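You operate a simulated robot arm through the tools that you are given. There is no shell and no other tool.

Carry out the task below with a simulated robot arm. There is one attempt and no reset: what you move stays moved.

JOB
Gauge the green and orange adapters and drop each in the bin of its size.

The check looks at the end state, three seconds after you hand in, the way a careful person would. Anything else that was tipped, shoved, dropped, spilled or broken makes it a failure.

ROBOT AND FRAMES
A 6-joint arm with a four-finger gripper, fixed in place. Base frame: the origin is on the floor under the middle of its stand, x ahead of it, y to its left, z up. Lengths are in cm, angles in degrees, forces in N, time in s.
It reaches about 101.2 cm from its shoulder. Its first joint turns from -166.0 to 166.0 degrees. Payload 3.43 kg.
The TCP is the grasp point between the finger pads, 3 cm short of the fingertips. In the tool frame z runs along the fingers and y along their closing line. The gripper opens to 12 cm; its body begins 8.5 cm behind the TCP.
Orientation is that of the tool frame in the base frame, as a unit quaternion [w, x, y, z]. With the fingers straight down and closing along the base's y, the tool's x points along the base's -x, its y along +y and its z along -z.

CONTROLS
- The arm moves only by the tool jog_arm. Its argument "moves" is a list of rows, each a list of 3 entries, a list of its own where there are three numbers: the shift along the base's x, y, z in units of 500 mm (1.0 is 500 mm), then the turn, a rotation vector about the base's x, y, z in units of 45 degrees (1.0 is 45 degrees), then the closure in counts, from 0 (fully open) to 255 (shut). In form: [[[x, y, z], [rx, ry, rz], hand], ...]. A call has 1 to 20 rows; each row is the pose to reach, as a shift and turn from the pose commanded when the call began. A call with a number of a shift or a turn outside -1 to 1 is refused whole. Rows are played at 5 a second. More than 5 cm and 8.6 degrees between two rows, or a gripper value outside its range, and nothing of the call is played. A pose out of reach is approached as far as the arm can. The call stops where the force on the tool passes 40 N (or 10 N more than at its start, if that is more) or the arm is blocked; 0.2 s more then pass. The fingers move at their own pace (about 13.62 cm/s each) and stop on an object; they squeeze with about 42 N. The grip force told is the motor's: it shows also when the fingers shut on nothing. Time passes only in rows, and 0.2 s behind the last, so rows that repeat a pose let the fingers close. The reply holds the time, the measured pose of the TCP, the force on the tool along the base axes, the opening and the grip force, in the units named above and with some noise, with the torque about the TCP (base axes, N m) and any sound that the robot's microphone picked up, and new pictures: "pictures" is both (left out), scene, wrist or none.
- Cameras (640 x 400 px; columns grow to the right, rows downward): "scene" is fixed at [5.32, 48.98, 151.64]; the picture's right is [-0.31, -0.95, 0.00], its down [-0.66, 0.21, -0.73] and it looks along [0.69, -0.22, -0.69] (base axes); focal length 277 px, centre (320, 200). "wrist" rides on the gripper at [7.1, -1.7, -12.1] in the tool frame; the picture's right is [0.23, 0.97, 0.00], its down [-0.81, 0.19, -0.55] and it looks along [-0.54, 0.13, 0.83] (tool axes); focal length 275 px, centre (320, 200). There is no depth. A picture from a camera that has moved, and an enlarged one, comes with that camera's place and axes in the base frame and with its lens. The place of the scene camera against the robot may be out by one fixed shift of up to 1.8 cm in any direction.
- close_up(camera, box): a new picture of the part [left, top, right, bottom] of that camera's present view, enlarged. It takes no simulated time.
- close_job(): hands the job in; it is judged then, once.

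Nothing tells you positions but the pictures and the camera data. Unless the task says otherwise, let go and move clear before handing in.

The tools are called after "Emit:" as name(argument=value, ...) on one line, values as JSON. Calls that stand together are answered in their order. jog_arm: Moves the arm, as the interface text tells. Its arguments: {"type":"object","properties":{"moves":{"type":"array","items":{"type":"array"}},"pictures":{"type":"string","enum":["both","scene","wrist","none"]}},"required":["moves"]} The other tools are called the same way: close_up (camera, box) takes an enlarged picture of a part of a camera's view; close_job () hands the job in.

At the start:

```text
time_s: 0.0
tcp_pos: [34.02, 23.84, 129.34]
tool_rot: [-0.001, 0.0, 1.0, 0.002]
force: [-0.1, 0.0, 0.2]
moment: [-0.01, -0.02, 0.0]
opening: 11.98
gripper_force: 0.1
```

scene: 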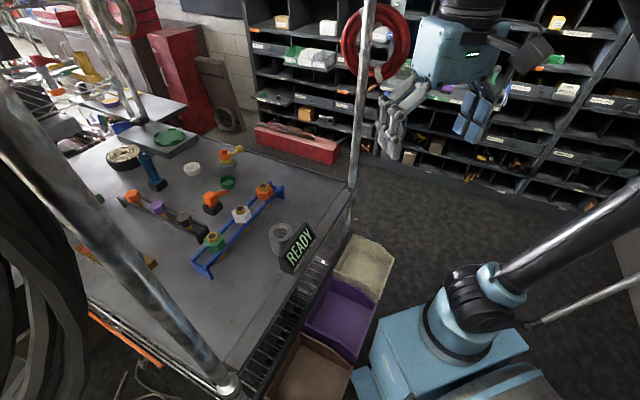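
wrist: 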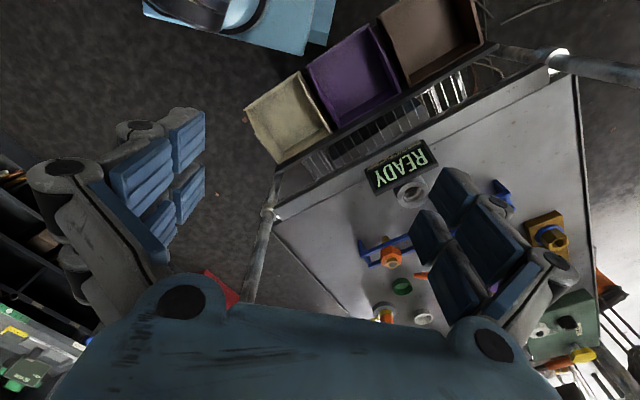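

I see a table with a blue rack holding green, white and orange adapters, a gauge with a "READY" display, and three bins (cream, purple, brown) by the table edge. I'll look closer first before moving.

Emit:
close_up(camera="scene", box=[170, 130, 330, 290])

Emit:
close_up(camera="scene", box=[230, 210, 400, 400])

Emit:
close_up(camera="scene", box=[80, 120, 240, 280])

Emit:
close_up(camera="wrist", box=[240, 0, 580, 200])

```text
2.50 times, centred on (250, 210) of scene
camera zoom: at [5.32, 48.98, 151.64], right [-0.31, -0.95, 0.0], down [-0.66, 0.21, -0.73], along [0.69, -0.22, -0.69], focal length 693 px, centre (495, 175)
```

zoom: 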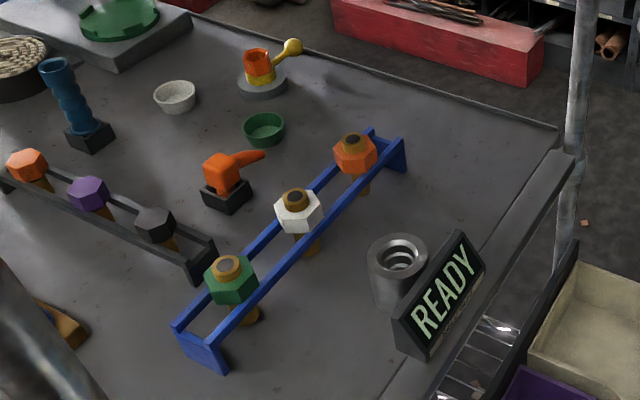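

```text
2.11 times, centred on (315, 305) of scene
camera zoom: at [5.32, 48.98, 151.64], right [-0.31, -0.95, 0.0], down [-0.66, 0.21, -0.73], along [0.69, -0.22, -0.69], focal length 584 px, centre (330, -21)
```

zoom: 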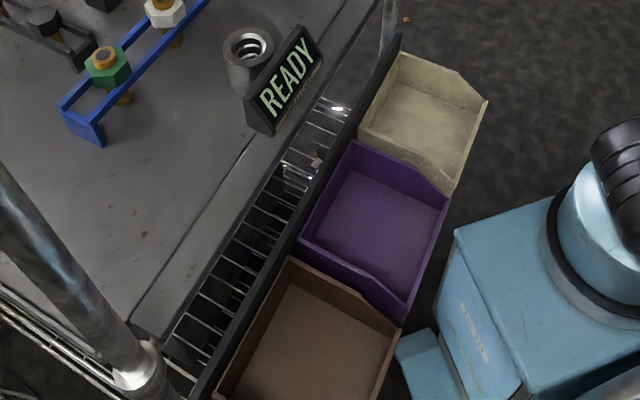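

```text
2.50 times, centred on (160, 200) of scene
camera zoom: at [5.32, 48.98, 151.64], right [-0.31, -0.95, 0.0], down [-0.66, 0.21, -0.73], along [0.69, -0.22, -0.69], focal length 693 px, centre (720, 200)
```

zoom: 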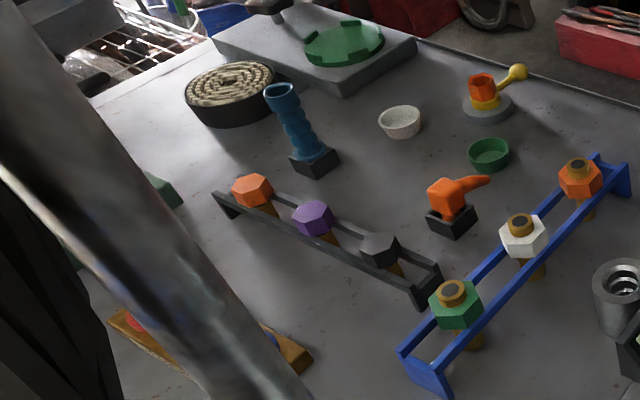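

```text
1.88 times, centred on (410, 100) of wrist
camera zoom: at [27.02, 22.15, 141.44], right [-0.23, 0.97, 0.0], down [0.81, 0.19, 0.55], along [0.54, 0.13, -0.83], focal length 518 px, centre (151, 388)
```

zoom: 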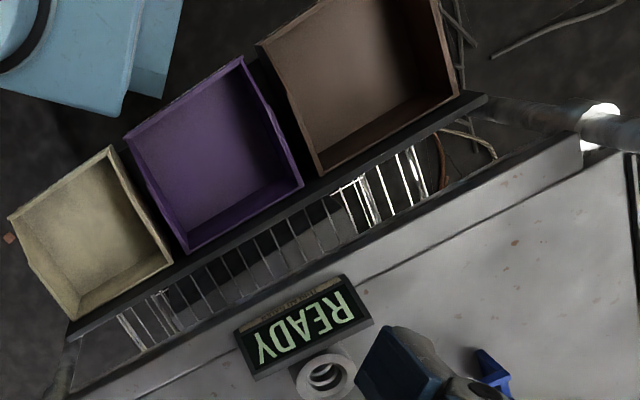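

The gauge sits near (49, 45, 98), the orange adapter near (64, 46, 101) and the green one near (50, 60, 101), with posts near (65, 19) and (22, 60). I'll move the hand in between the posts to look at the rack, gauge and bin labels more closely.

Emit:
jog_arm(moves=[[[0.04, 0.07, 0.0], [0, 0, 0], 0], [[0.08, 0.14, 0.0], [0, 0, 0], 0], [[0.12, 0.21, 0.0], [0, 0, 0], 0], [[0.16, 0.28, 0.0], [0, 0, 0], 0], [[0.16, 0.28, 0.0], [0, 0, 0], 0]], pictures="both")

```text
time_s: 1.2
tcp_pos: [40.7, 38.16, 129.88]
tool_rot: [0.005, -0.001, 1.0, 0.002]
force: [0.3, -0.6, 0.0]
moment: [0.05, -0.03, 0.01]
opening: 11.99
gripper_force: 0.0
camera wrist: at [33.56, 36.49, 141.91], right [-0.23, 0.97, 0.0], down [0.81, 0.19, 0.56], along [0.55, 0.13, -0.83], focal length 275 px, centre (320, 200)
```

scene: 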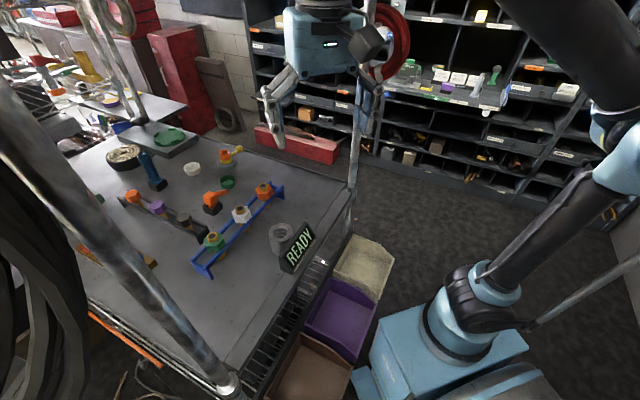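
wrist: 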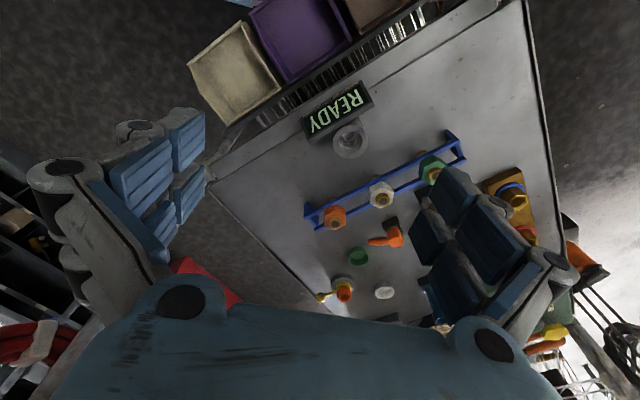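

The rack with orange, white and green adapters and the gauge are now in view of the wrist camera. I'll zoom in on them to read any markings.

Emit:
close_up(camera="wrist", box=[280, 60, 480, 260])

Emit:
close_up(camera="wrist", box=[300, 130, 400, 230])

Emit:
close_up(camera="wrist", box=[180, 0, 420, 150])

Emit:
close_up(camera="scene", box=[260, 215, 330, 275])

Emit:
close_up(camera="scene", box=[110, 170, 210, 250])

```text
2.00 times, centred on (380, 160) of wrist
camera zoom: at [33.56, 36.49, 141.91], right [-0.23, 0.97, 0.0], down [0.81, 0.19, 0.56], along [0.55, 0.13, -0.83], focal length 551 px, centre (200, 280)
```

zoom: 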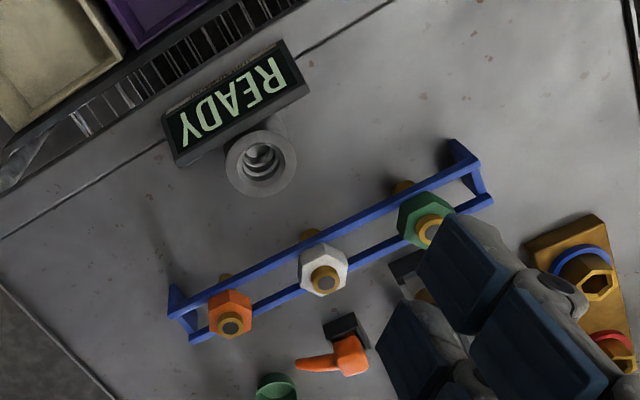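

```text
4.00 times, centred on (350, 180) of wrist
camera zoom: at [33.56, 36.49, 141.91], right [-0.23, 0.97, 0.0], down [0.81, 0.19, 0.56], along [0.55, 0.13, -0.83], focal length 1101 px, centre (200, 280)
```

zoom: 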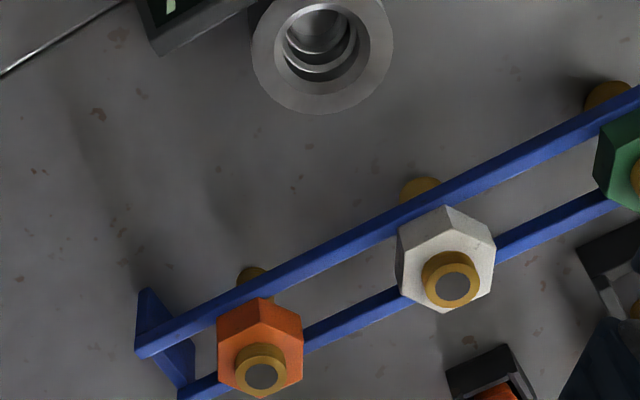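

```text
2.67 times, centred on (300, 75) of wrist
camera zoom: at [33.56, 36.49, 141.91], right [-0.23, 0.97, 0.0], down [0.81, 0.19, 0.56], along [0.55, 0.13, -0.83], focal length 734 px, centre (373, 533)
```

zoom: 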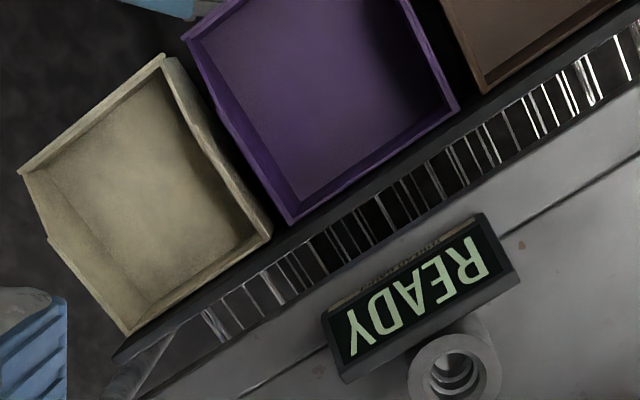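

```text
6.67 times, centred on (295, 245) of scene
camera zoom: at [5.32, 48.98, 151.64], right [-0.31, -0.95, 0.0], down [-0.66, 0.21, -0.73], along [0.69, -0.22, -0.69], focal length 1848 px, centre (487, -100)
```

zoom: 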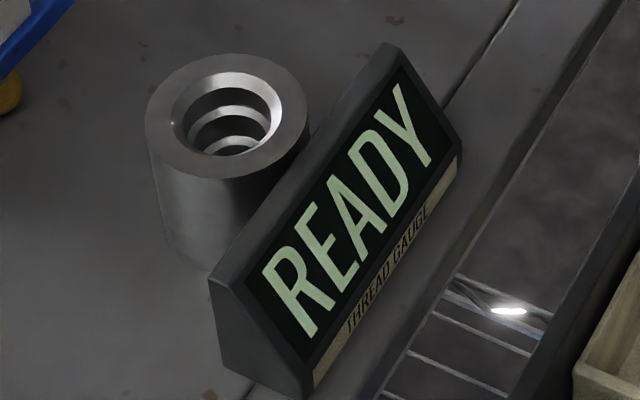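

```text
5.00 times, centred on (160, 210) of scene
camera zoom: at [5.32, 48.98, 151.64], right [-0.31, -0.95, 0.0], down [-0.66, 0.21, -0.73], along [0.69, -0.22, -0.69], focal length 1386 px, centre (1120, 150)
```

zoom: 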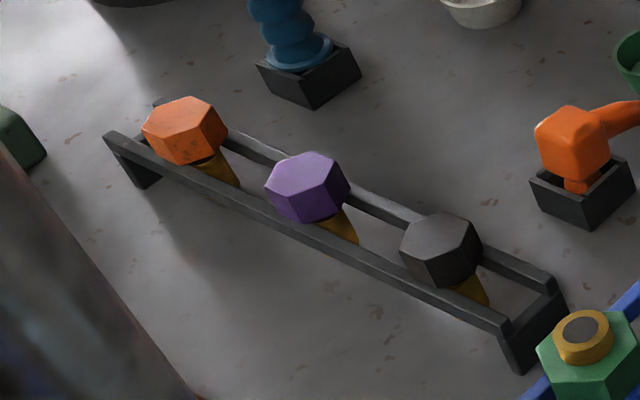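

The gauge is labelled "THREAD GAUGE", and the adapters with brass ends sit in the blue rack. I'll turn the hand 45° so it faces the cart and back up a little to see the fronts of the bins for labels.

Emit:
jog_arm(moves=[[[-0.04, -0.04, 0.0], [0, 0, 0.17], 0], [[-0.08, -0.08, 0.0], [0, 0, 0.34], 0], [[-0.12, -0.12, 0.0], [0, 0, 0.51], 0], [[-0.16, -0.16, 0.0], [0, 0, 0.68], 0], [[-0.2, -0.2, 0.0], [0, 0, 0.85], 0], [[-0.24, -0.24, 0.0], [0, 0, 1.0], 0], [[-0.24, -0.24, 0.0], [0, 0, 1.0], 0]], pictures="both")

```text
time_s: 2.8
tcp_pos: [28.5, 25.72, 129.79]
tool_rot: [0.004, -0.383, 0.924, 0.003]
force: [-0.8, 1.1, -1.0]
moment: [0.01, -0.02, -0.02]
opening: 12.0
gripper_force: 0.1
camera wrist: at [24.64, 19.54, 141.76], right [-0.85, 0.52, 0.0], down [0.43, 0.7, 0.56], along [0.29, 0.48, -0.83], focal length 275 px, centre (320, 200)
```

scene: 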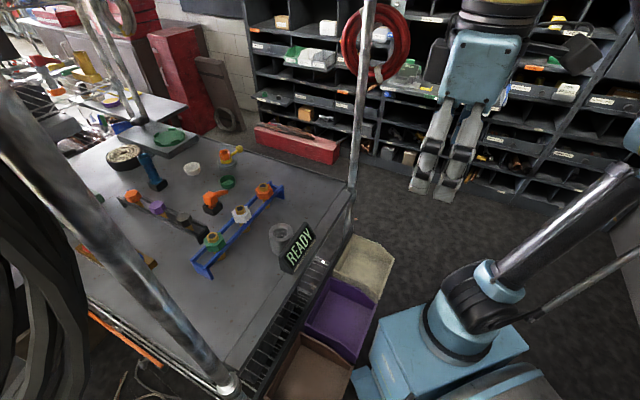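
wrist: 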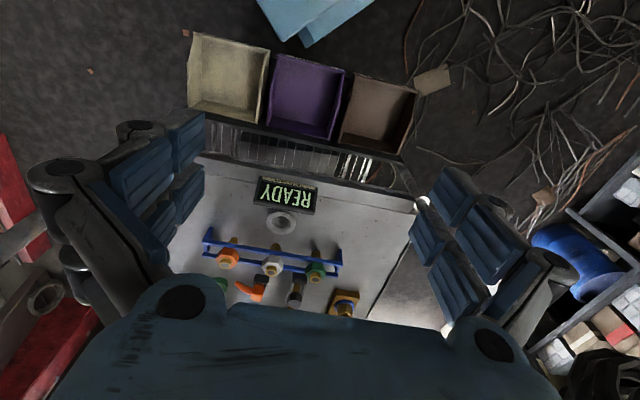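

The bins are in view from above but I can't read labels yet. I'll zoom, then tilt the hand to view their fronts.

Emit:
close_up(camera="wrist", box=[180, 20, 430, 180])

Emit:
close_up(camera="wrist", box=[190, 170, 370, 320])

```text
2.50 times, centred on (305, 100) of wrist
camera zoom: at [24.64, 19.54, 141.76], right [-0.85, 0.52, 0.0], down [0.43, 0.7, 0.56], along [0.29, 0.48, -0.83], focal length 688 px, centre (358, 450)
```

zoom: 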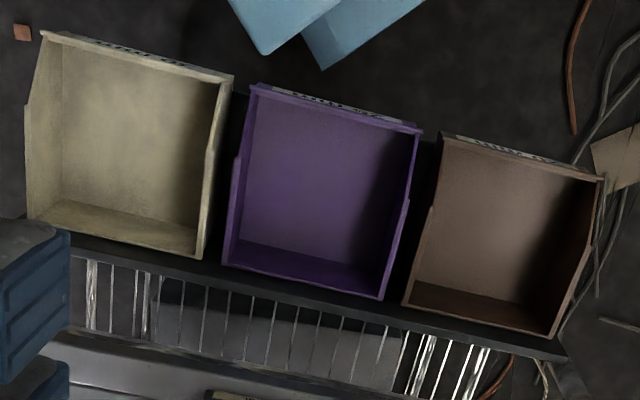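

```text
2.67 times, centred on (280, 245) of wrist
camera zoom: at [24.64, 19.54, 141.76], right [-0.85, 0.52, 0.0], down [0.43, 0.7, 0.56], along [0.29, 0.48, -0.83], focal length 734 px, centre (427, 80)
```

zoom: 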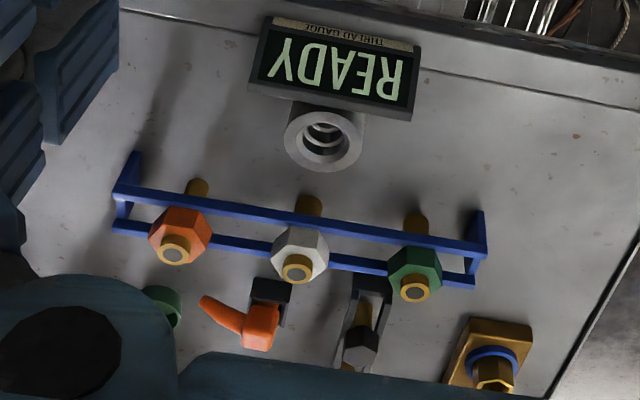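

White labels are on the bins' front faces, facing the robot. I'll back the hand towards the robot's front and lower it a bit so the wrist camera can see them.

Emit:
jog_arm(moves=[[[0.01, -0.07, -0.02], [0, 0, 0], 0], [[0.02, -0.15, -0.04], [0, 0, 0], 0], [[0.03, -0.23, -0.07], [0, 0, 0], 0], [[0.04, -0.31, -0.1], [0, 0, 0], 0], [[0.04, -0.38, -0.13], [0, 0, 0], 0], [[0.04, -0.44, -0.17], [0, 0, 0], 0], [[0.04, -0.44, -0.17], [0, 0, 0], 0]], pictures="both")

```text
time_s: 4.4
tcp_pos: [30.23, 3.36, 121.07]
tool_rot: [0.005, -0.382, 0.924, 0.004]
force: [0.8, -0.9, 0.0]
moment: [0.0, 0.03, 0.0]
opening: 12.0
gripper_force: 0.1
camera wrist: at [26.48, -2.92, 133.18], right [-0.85, 0.52, 0.0], down [0.43, 0.7, 0.56], along [0.29, 0.48, -0.83], focal length 275 px, centre (320, 200)
```

scene: 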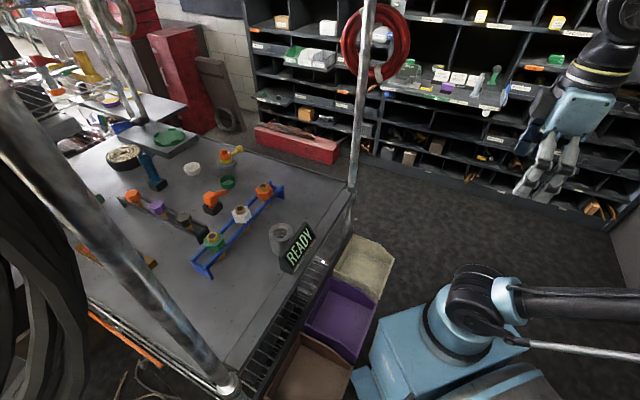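
wrist: 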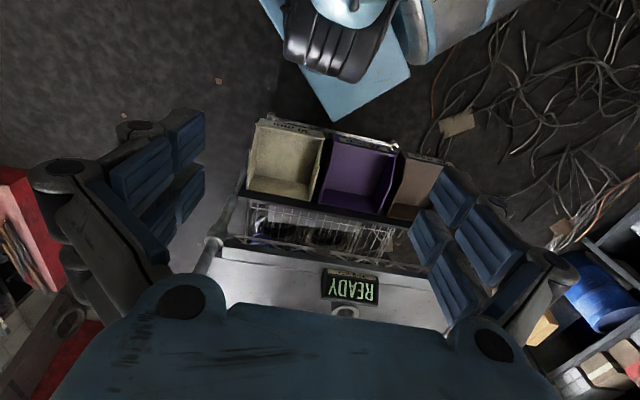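

Emit:
close_up(camera="wrist", box=[240, 100, 460, 220])

Emit:
close_up(camera="wrist", box=[255, 110, 345, 150])

Emit:
close_up(camera="wrist", box=[320, 120, 460, 180])

```text
2.91 times, centred on (350, 160) of wrist
camera zoom: at [26.48, -2.92, 133.18], right [-0.85, 0.52, 0.0], down [0.43, 0.7, 0.56], along [0.29, 0.48, -0.83], focal length 801 px, centre (233, 316)
```

zoom: 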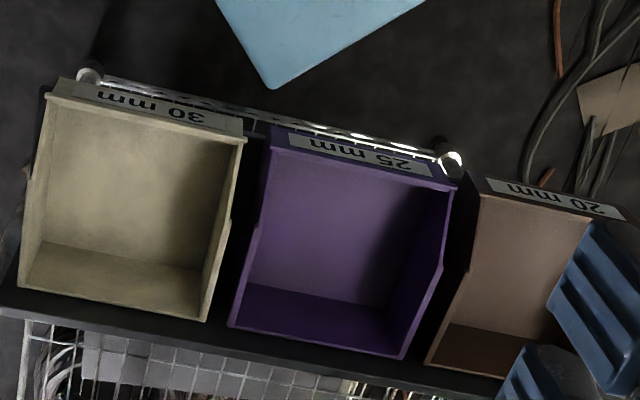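

```text
7.11 times, centred on (300, 130) of wrist
camera zoom: at [26.48, -2.92, 133.18], right [-0.85, 0.52, 0.0], down [0.43, 0.7, 0.56], along [0.29, 0.48, -0.83], focal length 1958 px, centre (462, 698)
```

zoom: 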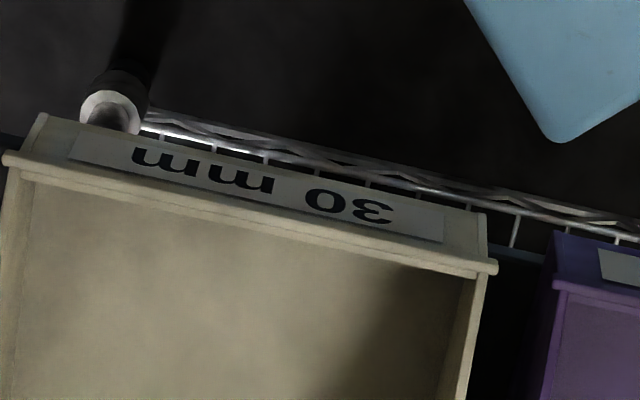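

```text
4.57 times, centred on (390, 150) of wrist
camera zoom: at [26.48, -2.92, 133.18], right [-0.85, 0.52, 0.0], down [0.43, 0.7, 0.56], along [0.29, 0.48, -0.83], focal length 1258 px, centre (0, 429)
```

zoom: 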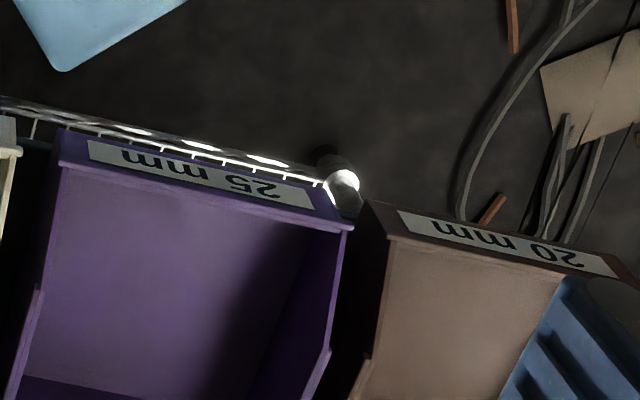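

Bins are cream = 30 mm, purple = 25 mm and brown = 20 mm. Next I'll go back over the cart, above the gauge around (46, 42, 118), to get accurate positions.

Emit:
jog_arm(moves=[[[0.03, 0.08, 0.0], [0, 0, 0], 0], [[0.06, 0.16, 0.0], [0, 0, 0], 0], [[0.09, 0.24, 0.0], [0, 0, 0], 0], [[0.12, 0.32, 0.0], [0, 0, 0], 0], [[0.15, 0.4, 0.0], [0, 0, 0], 0], [[0.18, 0.48, 0.0], [0, 0, 0], 0], [[0.21, 0.56, -0.01], [0, 0, 0], 0], [[0.24, 0.64, -0.02], [0, 0, 0], 0], [[0.27, 0.72, -0.03], [0, 0, 0], 0], [[0.3, 0.79, -0.04], [0, 0, 0], 0], [[0.3, 0.79, -0.04], [0, 0, 0], 0], [[0.3, 0.79, -0.04], [0, 0, 0], 0], [[0.3, 0.79, -0.04], [0, 0, 0], 0]], pictures="both")

```text
time_s: 7.2
tcp_pos: [45.54, 43.1, 119.24]
tool_rot: [0.004, -0.383, 0.924, 0.003]
force: [-0.1, -0.4, 0.2]
moment: [-0.01, 0.04, -0.03]
opening: 12.01
gripper_force: 0.1
camera wrist: at [41.7, 36.99, 131.22], right [-0.85, 0.53, 0.0], down [0.43, 0.7, 0.56], along [0.29, 0.48, -0.83], focal length 275 px, centre (320, 200)
```

scene: 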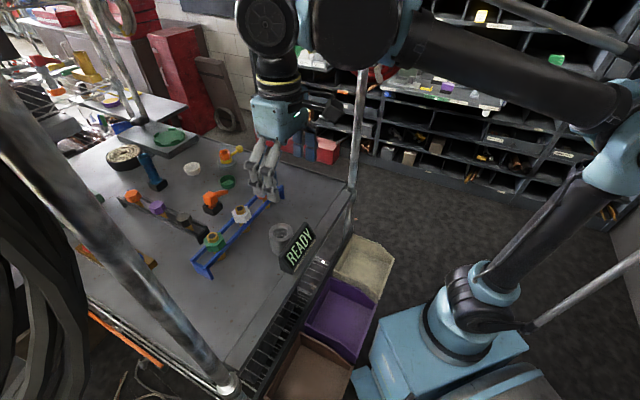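
wrist: 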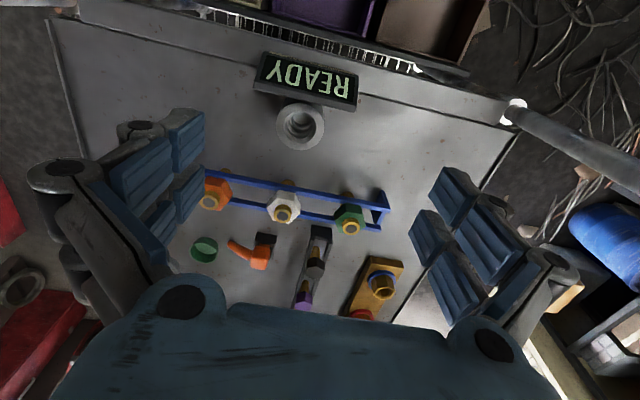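

Now a good overview of the gauge and rack. I'll zoom in for exact pixel positions.

Emit:
close_up(camera="wrist", box=[190, 90, 410, 250])

Emit:
close_up(camera="wrist", box=[260, 40, 360, 160])

```text
2.50 times, centred on (300, 170) of wrist
camera zoom: at [41.7, 36.99, 131.22], right [-0.85, 0.53, 0.0], down [0.43, 0.7, 0.56], along [0.29, 0.48, -0.83], focal length 688 px, centre (370, 275)
```

zoom: 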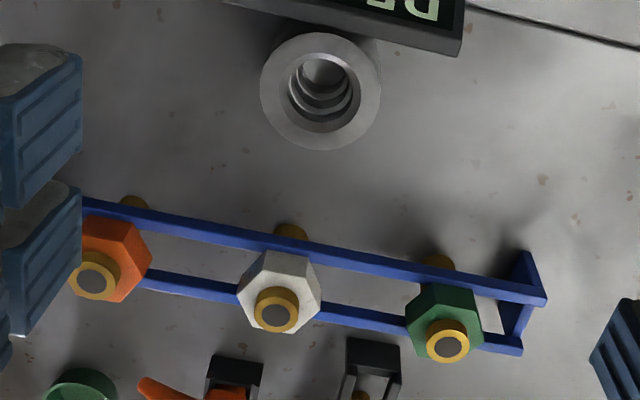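

```text
3.33 times, centred on (310, 100) of wrist
camera zoom: at [41.7, 36.99, 131.22], right [-0.85, 0.53, 0.0], down [0.43, 0.7, 0.56], along [0.29, 0.48, -0.83], focal length 918 px, centre (353, 533)
```

zoom: 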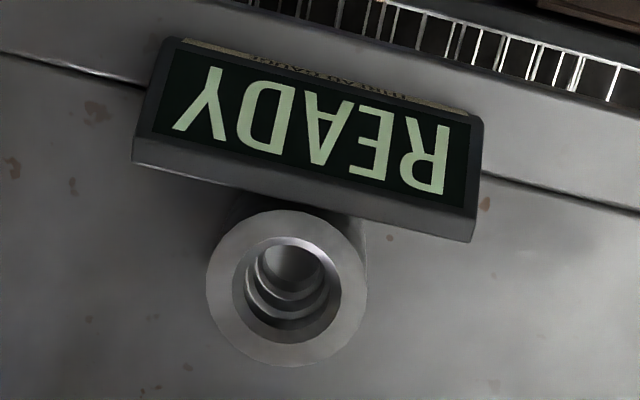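

I have estimates now: gauge top about (49.9, 45.5, 98.1), orange top (64.8, 46.7, 101), green top (51.4, 61.2, 100.4). I'll zoom with the scene camera for heights of rack rails, hexes and stems.

Emit:
close_up(camera="scene", box=[185, 195, 265, 285])

Emit:
close_up(camera="wrist", box=[270, 150, 400, 240])

Emit:
close_up(camera="scene", box=[225, 165, 315, 260])

```text
4.44 times, centred on (225, 240) of scene
camera zoom: at [5.32, 48.98, 151.64], right [-0.31, -0.95, 0.0], down [-0.66, 0.21, -0.73], along [0.69, -0.22, -0.69], focal length 1232 px, centre (742, 22)
```

zoom: 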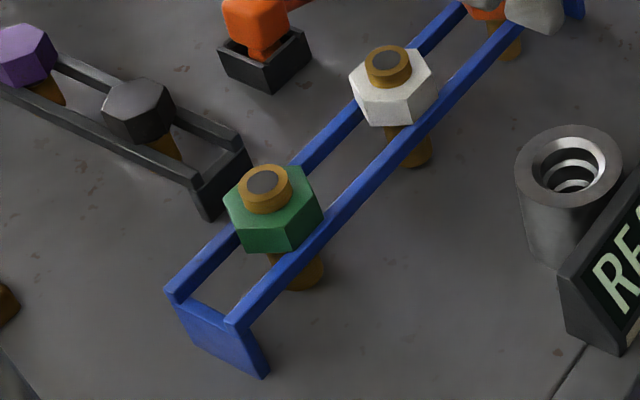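

```text
4.44 times, centred on (335, 195) of wrist
camera zoom: at [41.7, 36.99, 131.22], right [-0.85, 0.53, 0.0], down [0.43, 0.7, 0.56], along [0.29, 0.48, -0.83], focal length 1224 px, centre (253, 222)
```

zoom: 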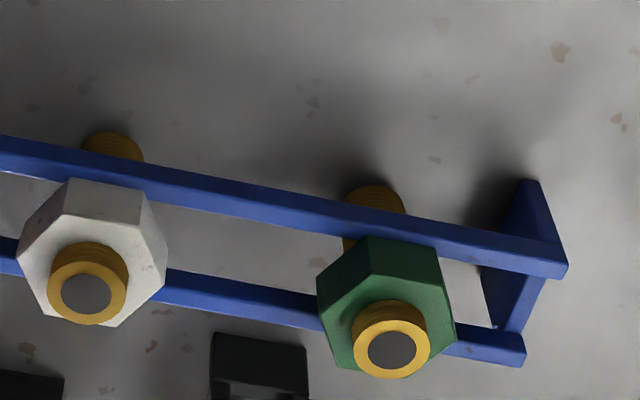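

```text
4.21 times, centred on (270, 212) of scene
camera zoom: at [5.32, 48.98, 151.64], right [-0.31, -0.95, 0.0], down [-0.66, 0.21, -0.73], along [0.69, -0.22, -0.69], focal length 1167 px, centre (530, 147)
```

zoom: 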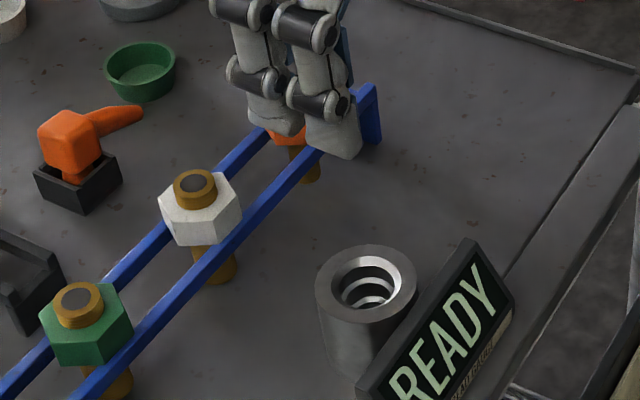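

Rails look to be at about z 97, the hexes from 97 to 99 with a brass ring up to 100.5, and the table at about z 91. The hex flats face across the rack, so I'll turn the hand to close across it and move above the orange adapter.

Emit:
jog_arm(moves=[[[0.03, 0.006, 0.0], [0, 0, -0.17], 0], [[0.06, 0.012, 0.0], [0, 0, -0.34], 20], [[0.09, 0.018, -0.0], [0, 0, -0.51], 40], [[0.12, 0.024, -0.02], [0, 0, -0.68], 60], [[0.16, 0.03, -0.04], [0, 0, -0.85], 80], [[0.2, 0.036, -0.06], [0, 0, -1.0], 90], [[0.2, 0.036, -0.06], [0, 0, -1.0], 90]], pictures="none")

Emit:
jog_arm(moves=[[[0.03, 0.006, -0.01], [0, 0, -0.17], 90], [[0.06, 0.012, -0.02], [0, 0, -0.34], 90], [[0.09, 0.018, -0.04], [0, 0, -0.51], 90], [[0.12, 0.024, -0.05], [0, 0, -0.68], 90], [[0.15, 0.03, -0.06], [0, 0, -0.85], 90], [[0.18, 0.036, -0.07], [0, 0, -1.0], 90], [[0.18, 0.036, -0.07], [0, 0, -1.0], 90], [[0.18, 0.036, -0.07], [0, 0, -1.0], 90]], pictures="both")

```text
time_s: 8.8
tcp_pos: [55.49, 45.05, 116.3]
tool_rot: [0.005, 0.001, 1.0, 0.002]
force: [0.1, 0.3, 0.0]
moment: [-0.01, 0.01, 0.04]
opening: 7.76
gripper_force: 0.0
```

```text
time_s: 10.6
tcp_pos: [64.38, 46.78, 112.82]
tool_rot: [0.005, 0.383, 0.924, -0.001]
force: [-0.1, 0.8, -0.4]
moment: [-0.01, 0.0, -0.02]
opening: 7.76
gripper_force: 0.0
camera wrist: at [58.24, 50.84, 124.77], right [0.53, 0.85, 0.0], down [0.7, -0.43, 0.56], along [0.48, -0.3, -0.83], focal length 275 px, centre (320, 200)
```

scene: 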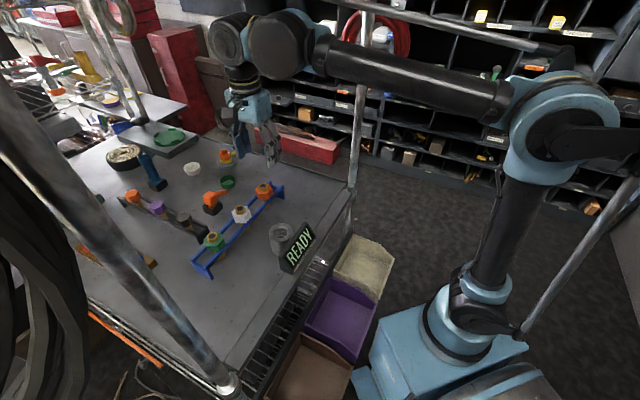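
wrist: 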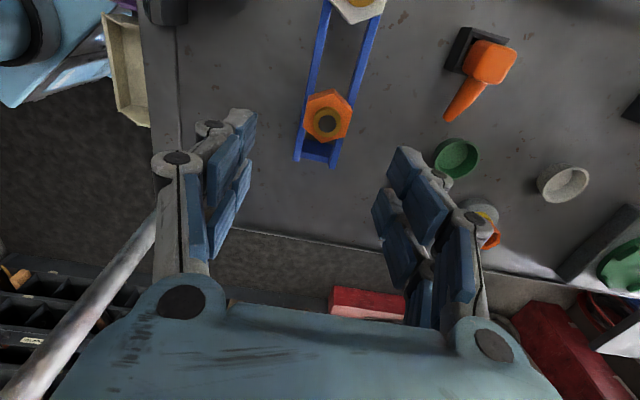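

The hand is above the orange adapter, which appears just off the view's center as expected. I'll zoom for exact alignment.

Emit:
close_up(camera="wrist", box=[280, 0, 400, 180])

Emit:
close_up(camera="wrist", box=[280, 70, 380, 180])

Emit:
close_up(camera="scene", box=[225, 90, 315, 230])

```text
2.22 times, centred on (340, 90) of wrist
camera zoom: at [58.24, 50.84, 124.77], right [0.53, 0.85, 0.0], down [0.7, -0.43, 0.56], along [0.48, -0.3, -0.83], focal length 612 px, centre (276, 444)
```

zoom: 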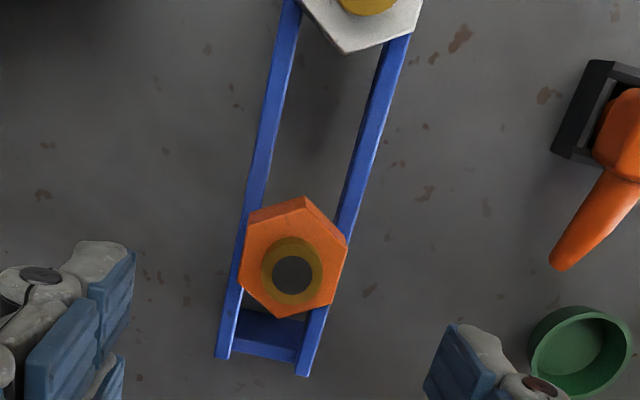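

```text
3.64 times, centred on (330, 125) of wrist
camera zoom: at [58.24, 50.84, 124.77], right [0.53, 0.85, 0.0], down [0.7, -0.43, 0.56], along [0.48, -0.3, -0.83], focal length 1001 px, centre (284, 473)
```

zoom: 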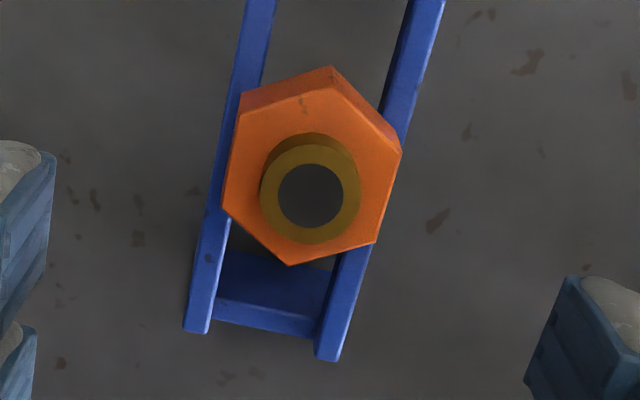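

```text
2.86 times, centred on (270, 160) of scene
camera zoom: at [5.32, 48.98, 151.64], right [-0.31, -0.95, 0.0], down [-0.66, 0.21, -0.73], along [0.69, -0.22, -0.69], focal length 792 px, centre (463, 314)
```

zoom: 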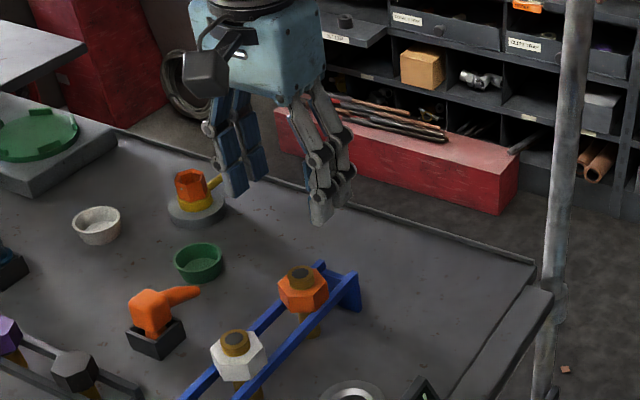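

The orange ring's axis works out to about (65.6, 47.1) with its top at about z 100, and the flats line up with the closing direction. I'll come down to just above it and check.

Emit:
jog_arm(moves=[[[0.012, 0.004, -0.04], [0, 0, 0], 90], [[0.024, 0.007, -0.08], [0, 0, 0], 90], [[0.024, 0.007, -0.12], [0, 0, 0], 90], [[0.024, 0.007, -0.16], [0, 0, 0], 90], [[0.024, 0.007, -0.176], [0, 0, 0], 90], [[0.024, 0.007, -0.176], [0, 0, 0], 90], [[0.024, 0.007, -0.176], [0, 0, 0], 90]], pictures="both")

```text
time_s: 12.2
tcp_pos: [65.59, 47.33, 103.83]
tool_rot: [0.005, 0.383, 0.924, -0.002]
force: [0.3, -0.6, 0.5]
moment: [0.03, 0.03, 0.0]
opening: 7.78
gripper_force: 0.0
camera wrist: at [59.41, 51.36, 115.79], right [0.52, 0.85, 0.0], down [0.7, -0.43, 0.56], along [0.48, -0.29, -0.83], focal length 275 px, centre (320, 200)
```

scene: 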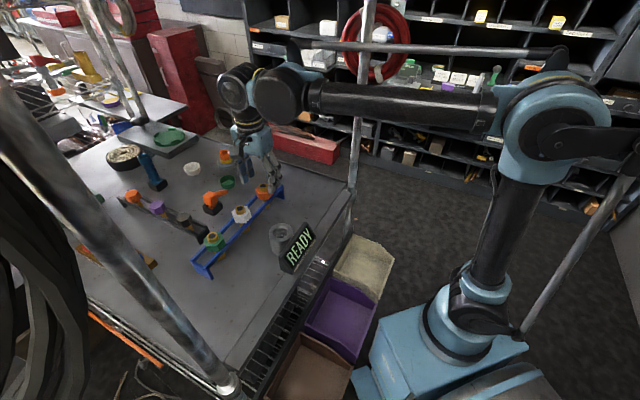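
wrist: 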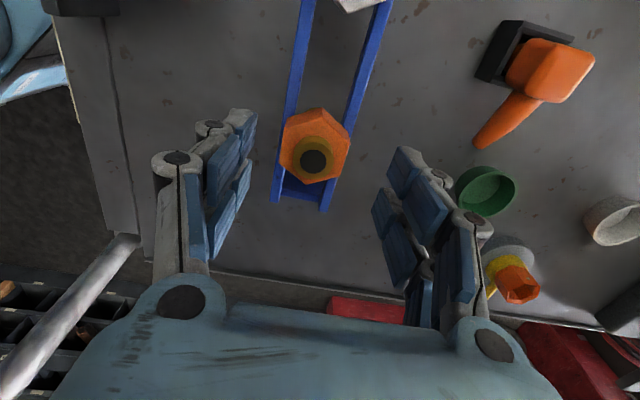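

Emit:
close_up(camera="wrist", box=[200, 80, 440, 280])

Emit:
close_up(camera="scene", box=[215, 120, 305, 230])

```text
2.00 times, centred on (320, 180) of wrist
camera zoom: at [59.41, 51.36, 115.79], right [0.52, 0.85, 0.0], down [0.7, -0.43, 0.56], along [0.48, -0.29, -0.83], focal length 551 px, centre (320, 240)
```

zoom: 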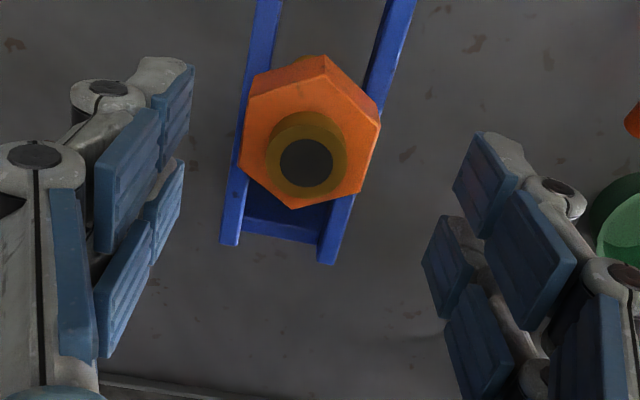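

```text
3.64 times, centred on (260, 175) of scene
camera zoom: at [5.32, 48.98, 151.64], right [-0.31, -0.95, 0.0], down [-0.66, 0.21, -0.73], along [0.69, -0.22, -0.69], focal length 1008 px, centre (538, 291)
```

zoom: 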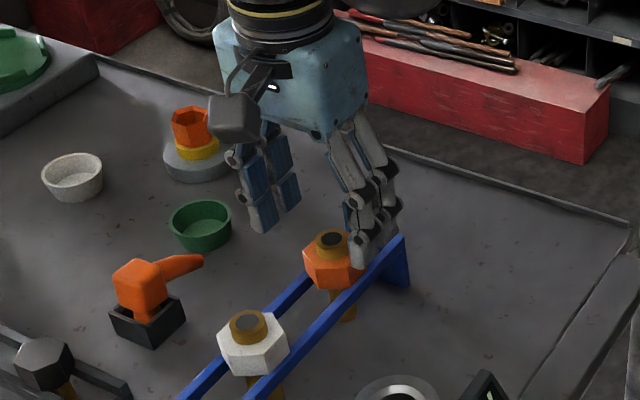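

Alignment is good, needing only a small nudge in -y. I'll lower so the fingertips reach the lower part of the hex, just above the rails, and close.

Emit:
jog_arm(moves=[[[0.0, -0.006, -0.02], [0, 0, 0], 90], [[0.0, -0.006, -0.045], [0, 0, 0], 90], [[0.0, -0.006, -0.07], [0, 0, 0], 90], [[0.0, -0.006, -0.07], [0, 0, 0], 90]], pictures="both")

```text
time_s: 13.2
tcp_pos: [65.56, 46.89, 100.17]
tool_rot: [0.005, 0.383, 0.924, -0.002]
force: [0.2, 0.4, -1.4]
moment: [0.02, 0.0, -0.01]
opening: 7.76
gripper_force: 0.1
camera wrist: at [59.4, 50.95, 112.28], right [0.52, 0.85, 0.0], down [0.7, -0.43, 0.56], along [0.48, -0.29, -0.83], focal length 275 px, centre (320, 200)
```

scene: 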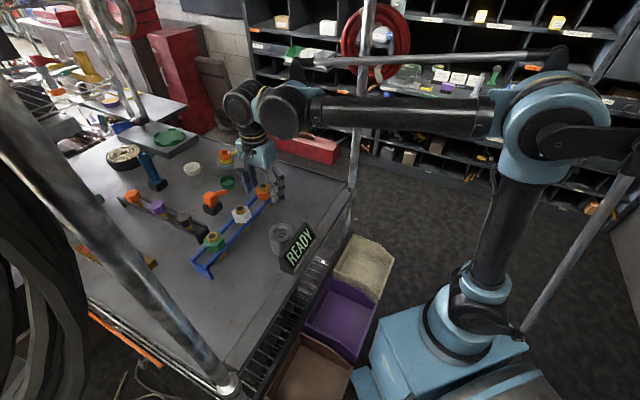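
wrist: 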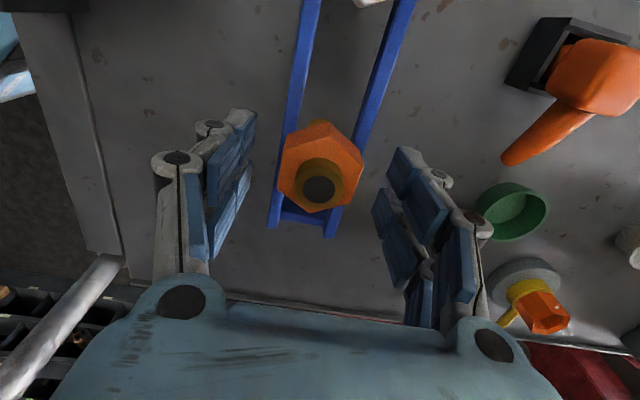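

Emit:
close_up(camera="wrist", box=[200, 80, 440, 280])

Emit:
close_up(camera="scene", box=[225, 150, 305, 230])

```text
2.00 times, centred on (320, 180) of wrist
camera zoom: at [59.4, 50.95, 112.28], right [0.52, 0.85, 0.0], down [0.7, -0.43, 0.56], along [0.48, -0.29, -0.83], focal length 551 px, centre (320, 240)
```

zoom: 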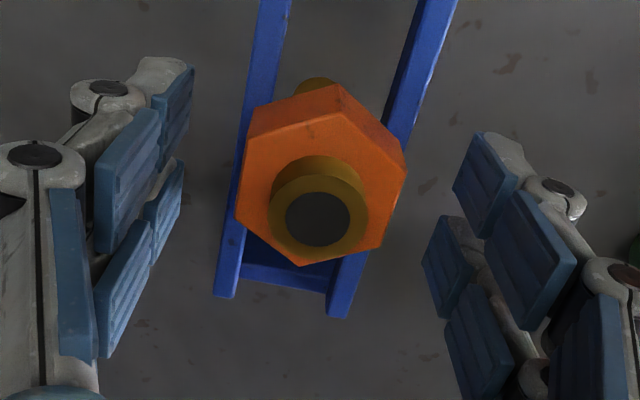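

```text
5.00 times, centred on (265, 190) of scene
camera zoom: at [5.32, 48.98, 151.64], right [-0.31, -0.95, 0.0], down [-0.66, 0.21, -0.73], along [0.69, -0.22, -0.69], focal length 1386 px, centre (595, 250)
```

zoom: 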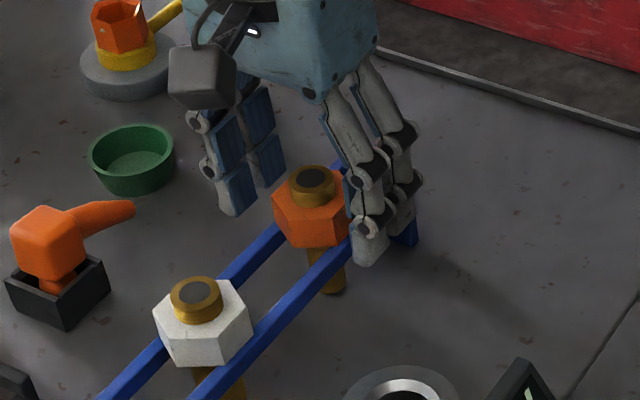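

The hand is centred on the orange adapter within 2 mm. I'll close partway and check that the tips clear the rails.

Emit:
jog_arm(moves=[[[0.003, 0.001, 0.002], [0, 0, 0], 130], [[0.003, 0.001, 0.002], [0, 0, 0], 143], [[0.003, 0.001, 0.002], [0, 0, 0], 143]], pictures="wrist")

Emit:
close_up(camera="scene", box=[235, 160, 305, 220])

Emit:
close_up(camera="wrist", box=[200, 80, 440, 280])

```text
time_s: 14.0
tcp_pos: [65.75, 47.0, 100.36]
tool_rot: [0.005, 0.383, 0.924, -0.001]
force: [-0.6, 0.1, -0.8]
moment: [-0.03, -0.01, 0.02]
opening: 5.28
gripper_force: 0.1
camera wrist: at [59.5, 51.02, 112.45], right [0.52, 0.85, 0.0], down [0.7, -0.43, 0.56], along [0.48, -0.29, -0.83], focal length 275 px, centre (320, 200)
```

wrist: 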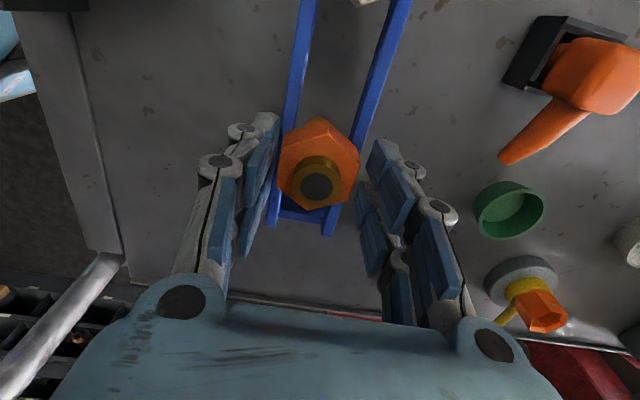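

```text
6.67 times, centred on (270, 190) of scene
camera zoom: at [5.32, 48.98, 151.64], right [-0.31, -0.95, 0.0], down [-0.66, 0.21, -0.73], along [0.69, -0.22, -0.69], focal length 1848 px, centre (653, 267)
```

zoom: 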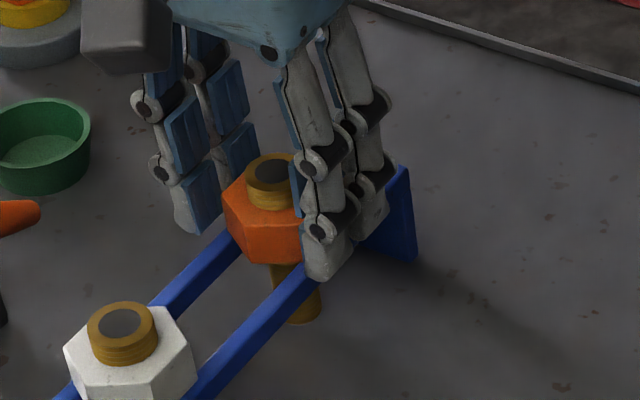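

```text
2.00 times, centred on (320, 180) of wrist
camera zoom: at [59.5, 51.02, 112.45], right [0.52, 0.85, 0.0], down [0.7, -0.43, 0.56], along [0.48, -0.29, -0.83], focal length 551 px, centre (320, 240)
```

zoom: 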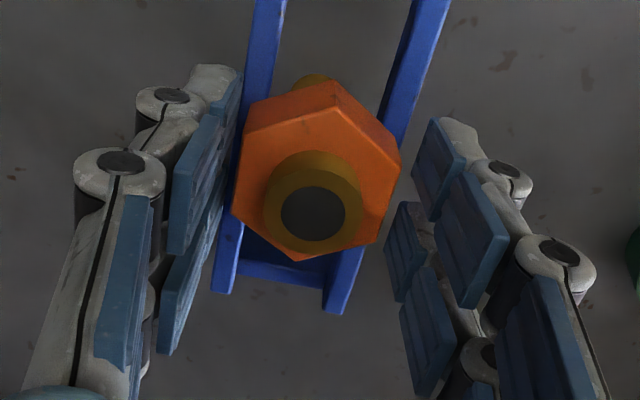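

The left pad is a bit closer to the hex than the right one, so I'll shift 2 mm that way and close fully.

Emit:
jog_arm(moves=[[[-0.003, -0.003, 0.0], [0, 0, 0], 150], [[-0.003, -0.003, 0.0], [0, 0, 0], 160], [[-0.003, -0.003, 0.0], [0, 0, 0], 175], [[-0.003, -0.003, 0.0], [0, 0, 0], 255], [[-0.003, -0.003, 0.0], [0, 0, 0], 255], [[-0.003, -0.003, 0.0], [0, 0, 0], 255]], pictures="both")

Emit:
close_up(camera="wrist", box=[200, 80, 440, 280])

Emit:
close_up(camera="scene", box=[225, 150, 305, 230])

```text
time_s: 15.4
tcp_pos: [65.67, 46.86, 100.44]
tool_rot: [0.006, 0.383, 0.924, -0.001]
force: [-0.9, -0.8, -0.1]
moment: [-0.03, 0.04, 0.0]
opening: 4.17
gripper_force: 42.0
camera wrist: at [59.31, 50.89, 112.45], right [0.52, 0.85, 0.0], down [0.7, -0.43, 0.56], along [0.48, -0.29, -0.83], focal length 275 px, centre (320, 200)
```

scene: 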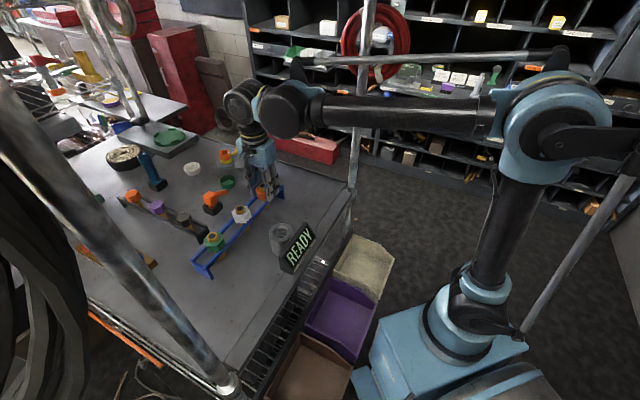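
wrist: 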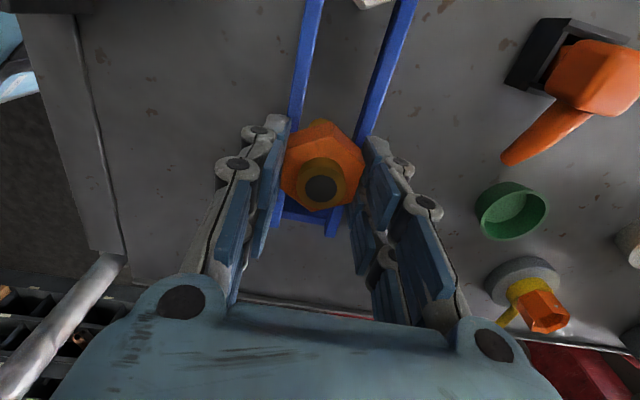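

```text
2.00 times, centred on (320, 180) of wrist
camera zoom: at [59.31, 50.89, 112.45], right [0.52, 0.85, 0.0], down [0.7, -0.43, 0.56], along [0.48, -0.29, -0.83], focal length 551 px, centre (320, 240)
```

zoom: 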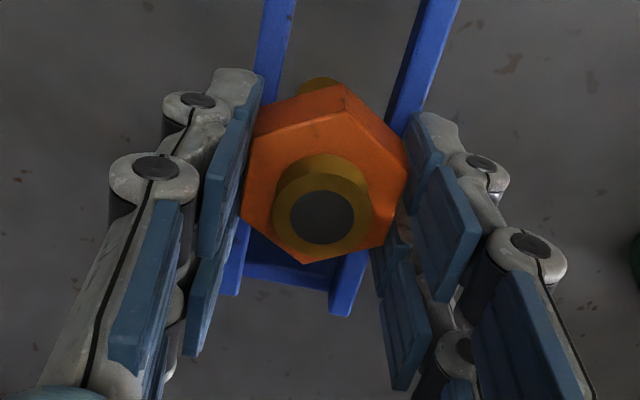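

```text
5.00 times, centred on (265, 190) of scene
camera zoom: at [5.32, 48.98, 151.64], right [-0.31, -0.95, 0.0], down [-0.66, 0.21, -0.73], along [0.69, -0.22, -0.69], focal length 1386 px, centre (595, 250)
```

zoom: 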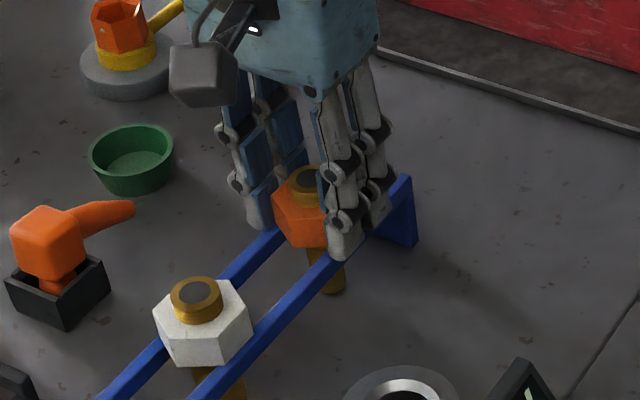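

Orange is held firmly at 4.17 cm with a 42 N grip. I'll lift it straight up.

Emit:
jog_arm(moves=[[[0, 0, 0.01], [0, 0, 0], 255], [[0, 0, 0.03], [0, 0, 0], 255], [[0, 0, 0.07], [0, 0, 0], 255], [[0, 0, 0.13], [0, 0, 0], 255], [[0, 0, 0.19], [0, 0, 0], 255], [[0, 0, 0.24], [0, 0, 0], 255], [[0, 0, 0.24], [0, 0, 0], 255], [[0, 0, 0.24], [0, 0, 0], 255]], pictures="both")

Emit:
close_up(camera="scene", box=[185, 100, 315, 290])

Emit:
close_up(camera="wrist", box=[200, 80, 440, 280])

```text
time_s: 17.2
tcp_pos: [65.79, 46.9, 112.47]
tool_rot: [0.004, 0.382, 0.924, -0.002]
force: [-0.9, 0.0, -1.4]
moment: [0.05, 0.05, 0.02]
opening: 4.13
gripper_force: 41.3
camera wrist: at [59.46, 50.92, 124.55], right [0.52, 0.85, 0.0], down [0.7, -0.43, 0.56], along [0.48, -0.3, -0.83], focal length 275 px, centre (320, 200)
```

scene: 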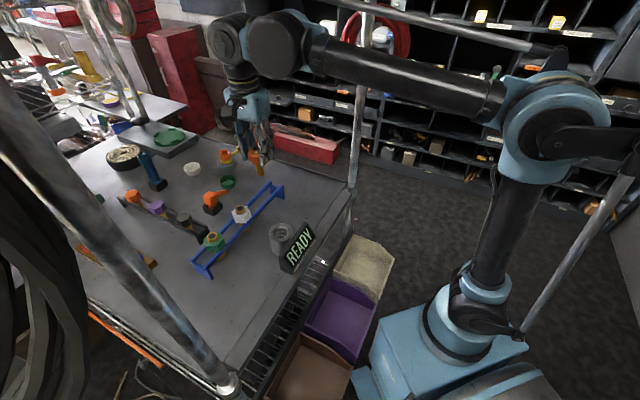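
wrist: 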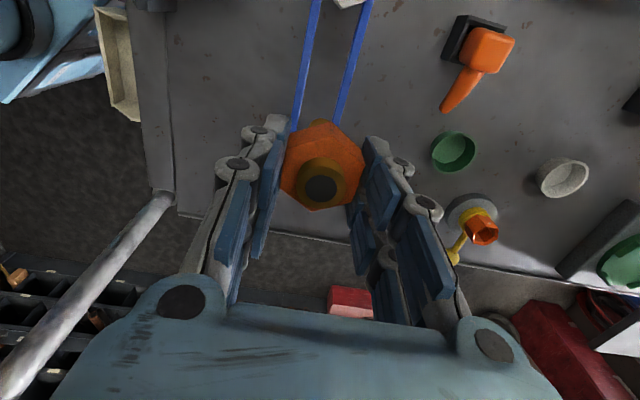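

```text
2.11 times, centred on (250, 195) of scene
camera zoom: at [5.32, 48.98, 151.64], right [-0.31, -0.95, 0.0], down [-0.66, 0.21, -0.73], along [0.69, -0.22, -0.69], focal length 584 px, centre (467, 210)
```

zoom: 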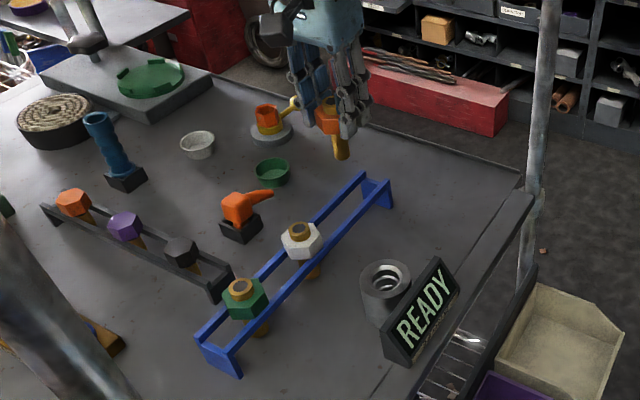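

```text
2.00 times, centred on (320, 180) of wrist
camera zoom: at [59.46, 50.92, 124.55], right [0.52, 0.85, 0.0], down [0.7, -0.43, 0.56], along [0.48, -0.3, -0.83], focal length 551 px, centre (320, 240)
```

zoom: 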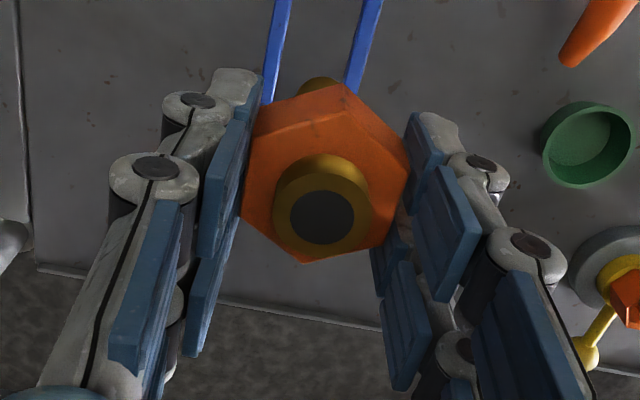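

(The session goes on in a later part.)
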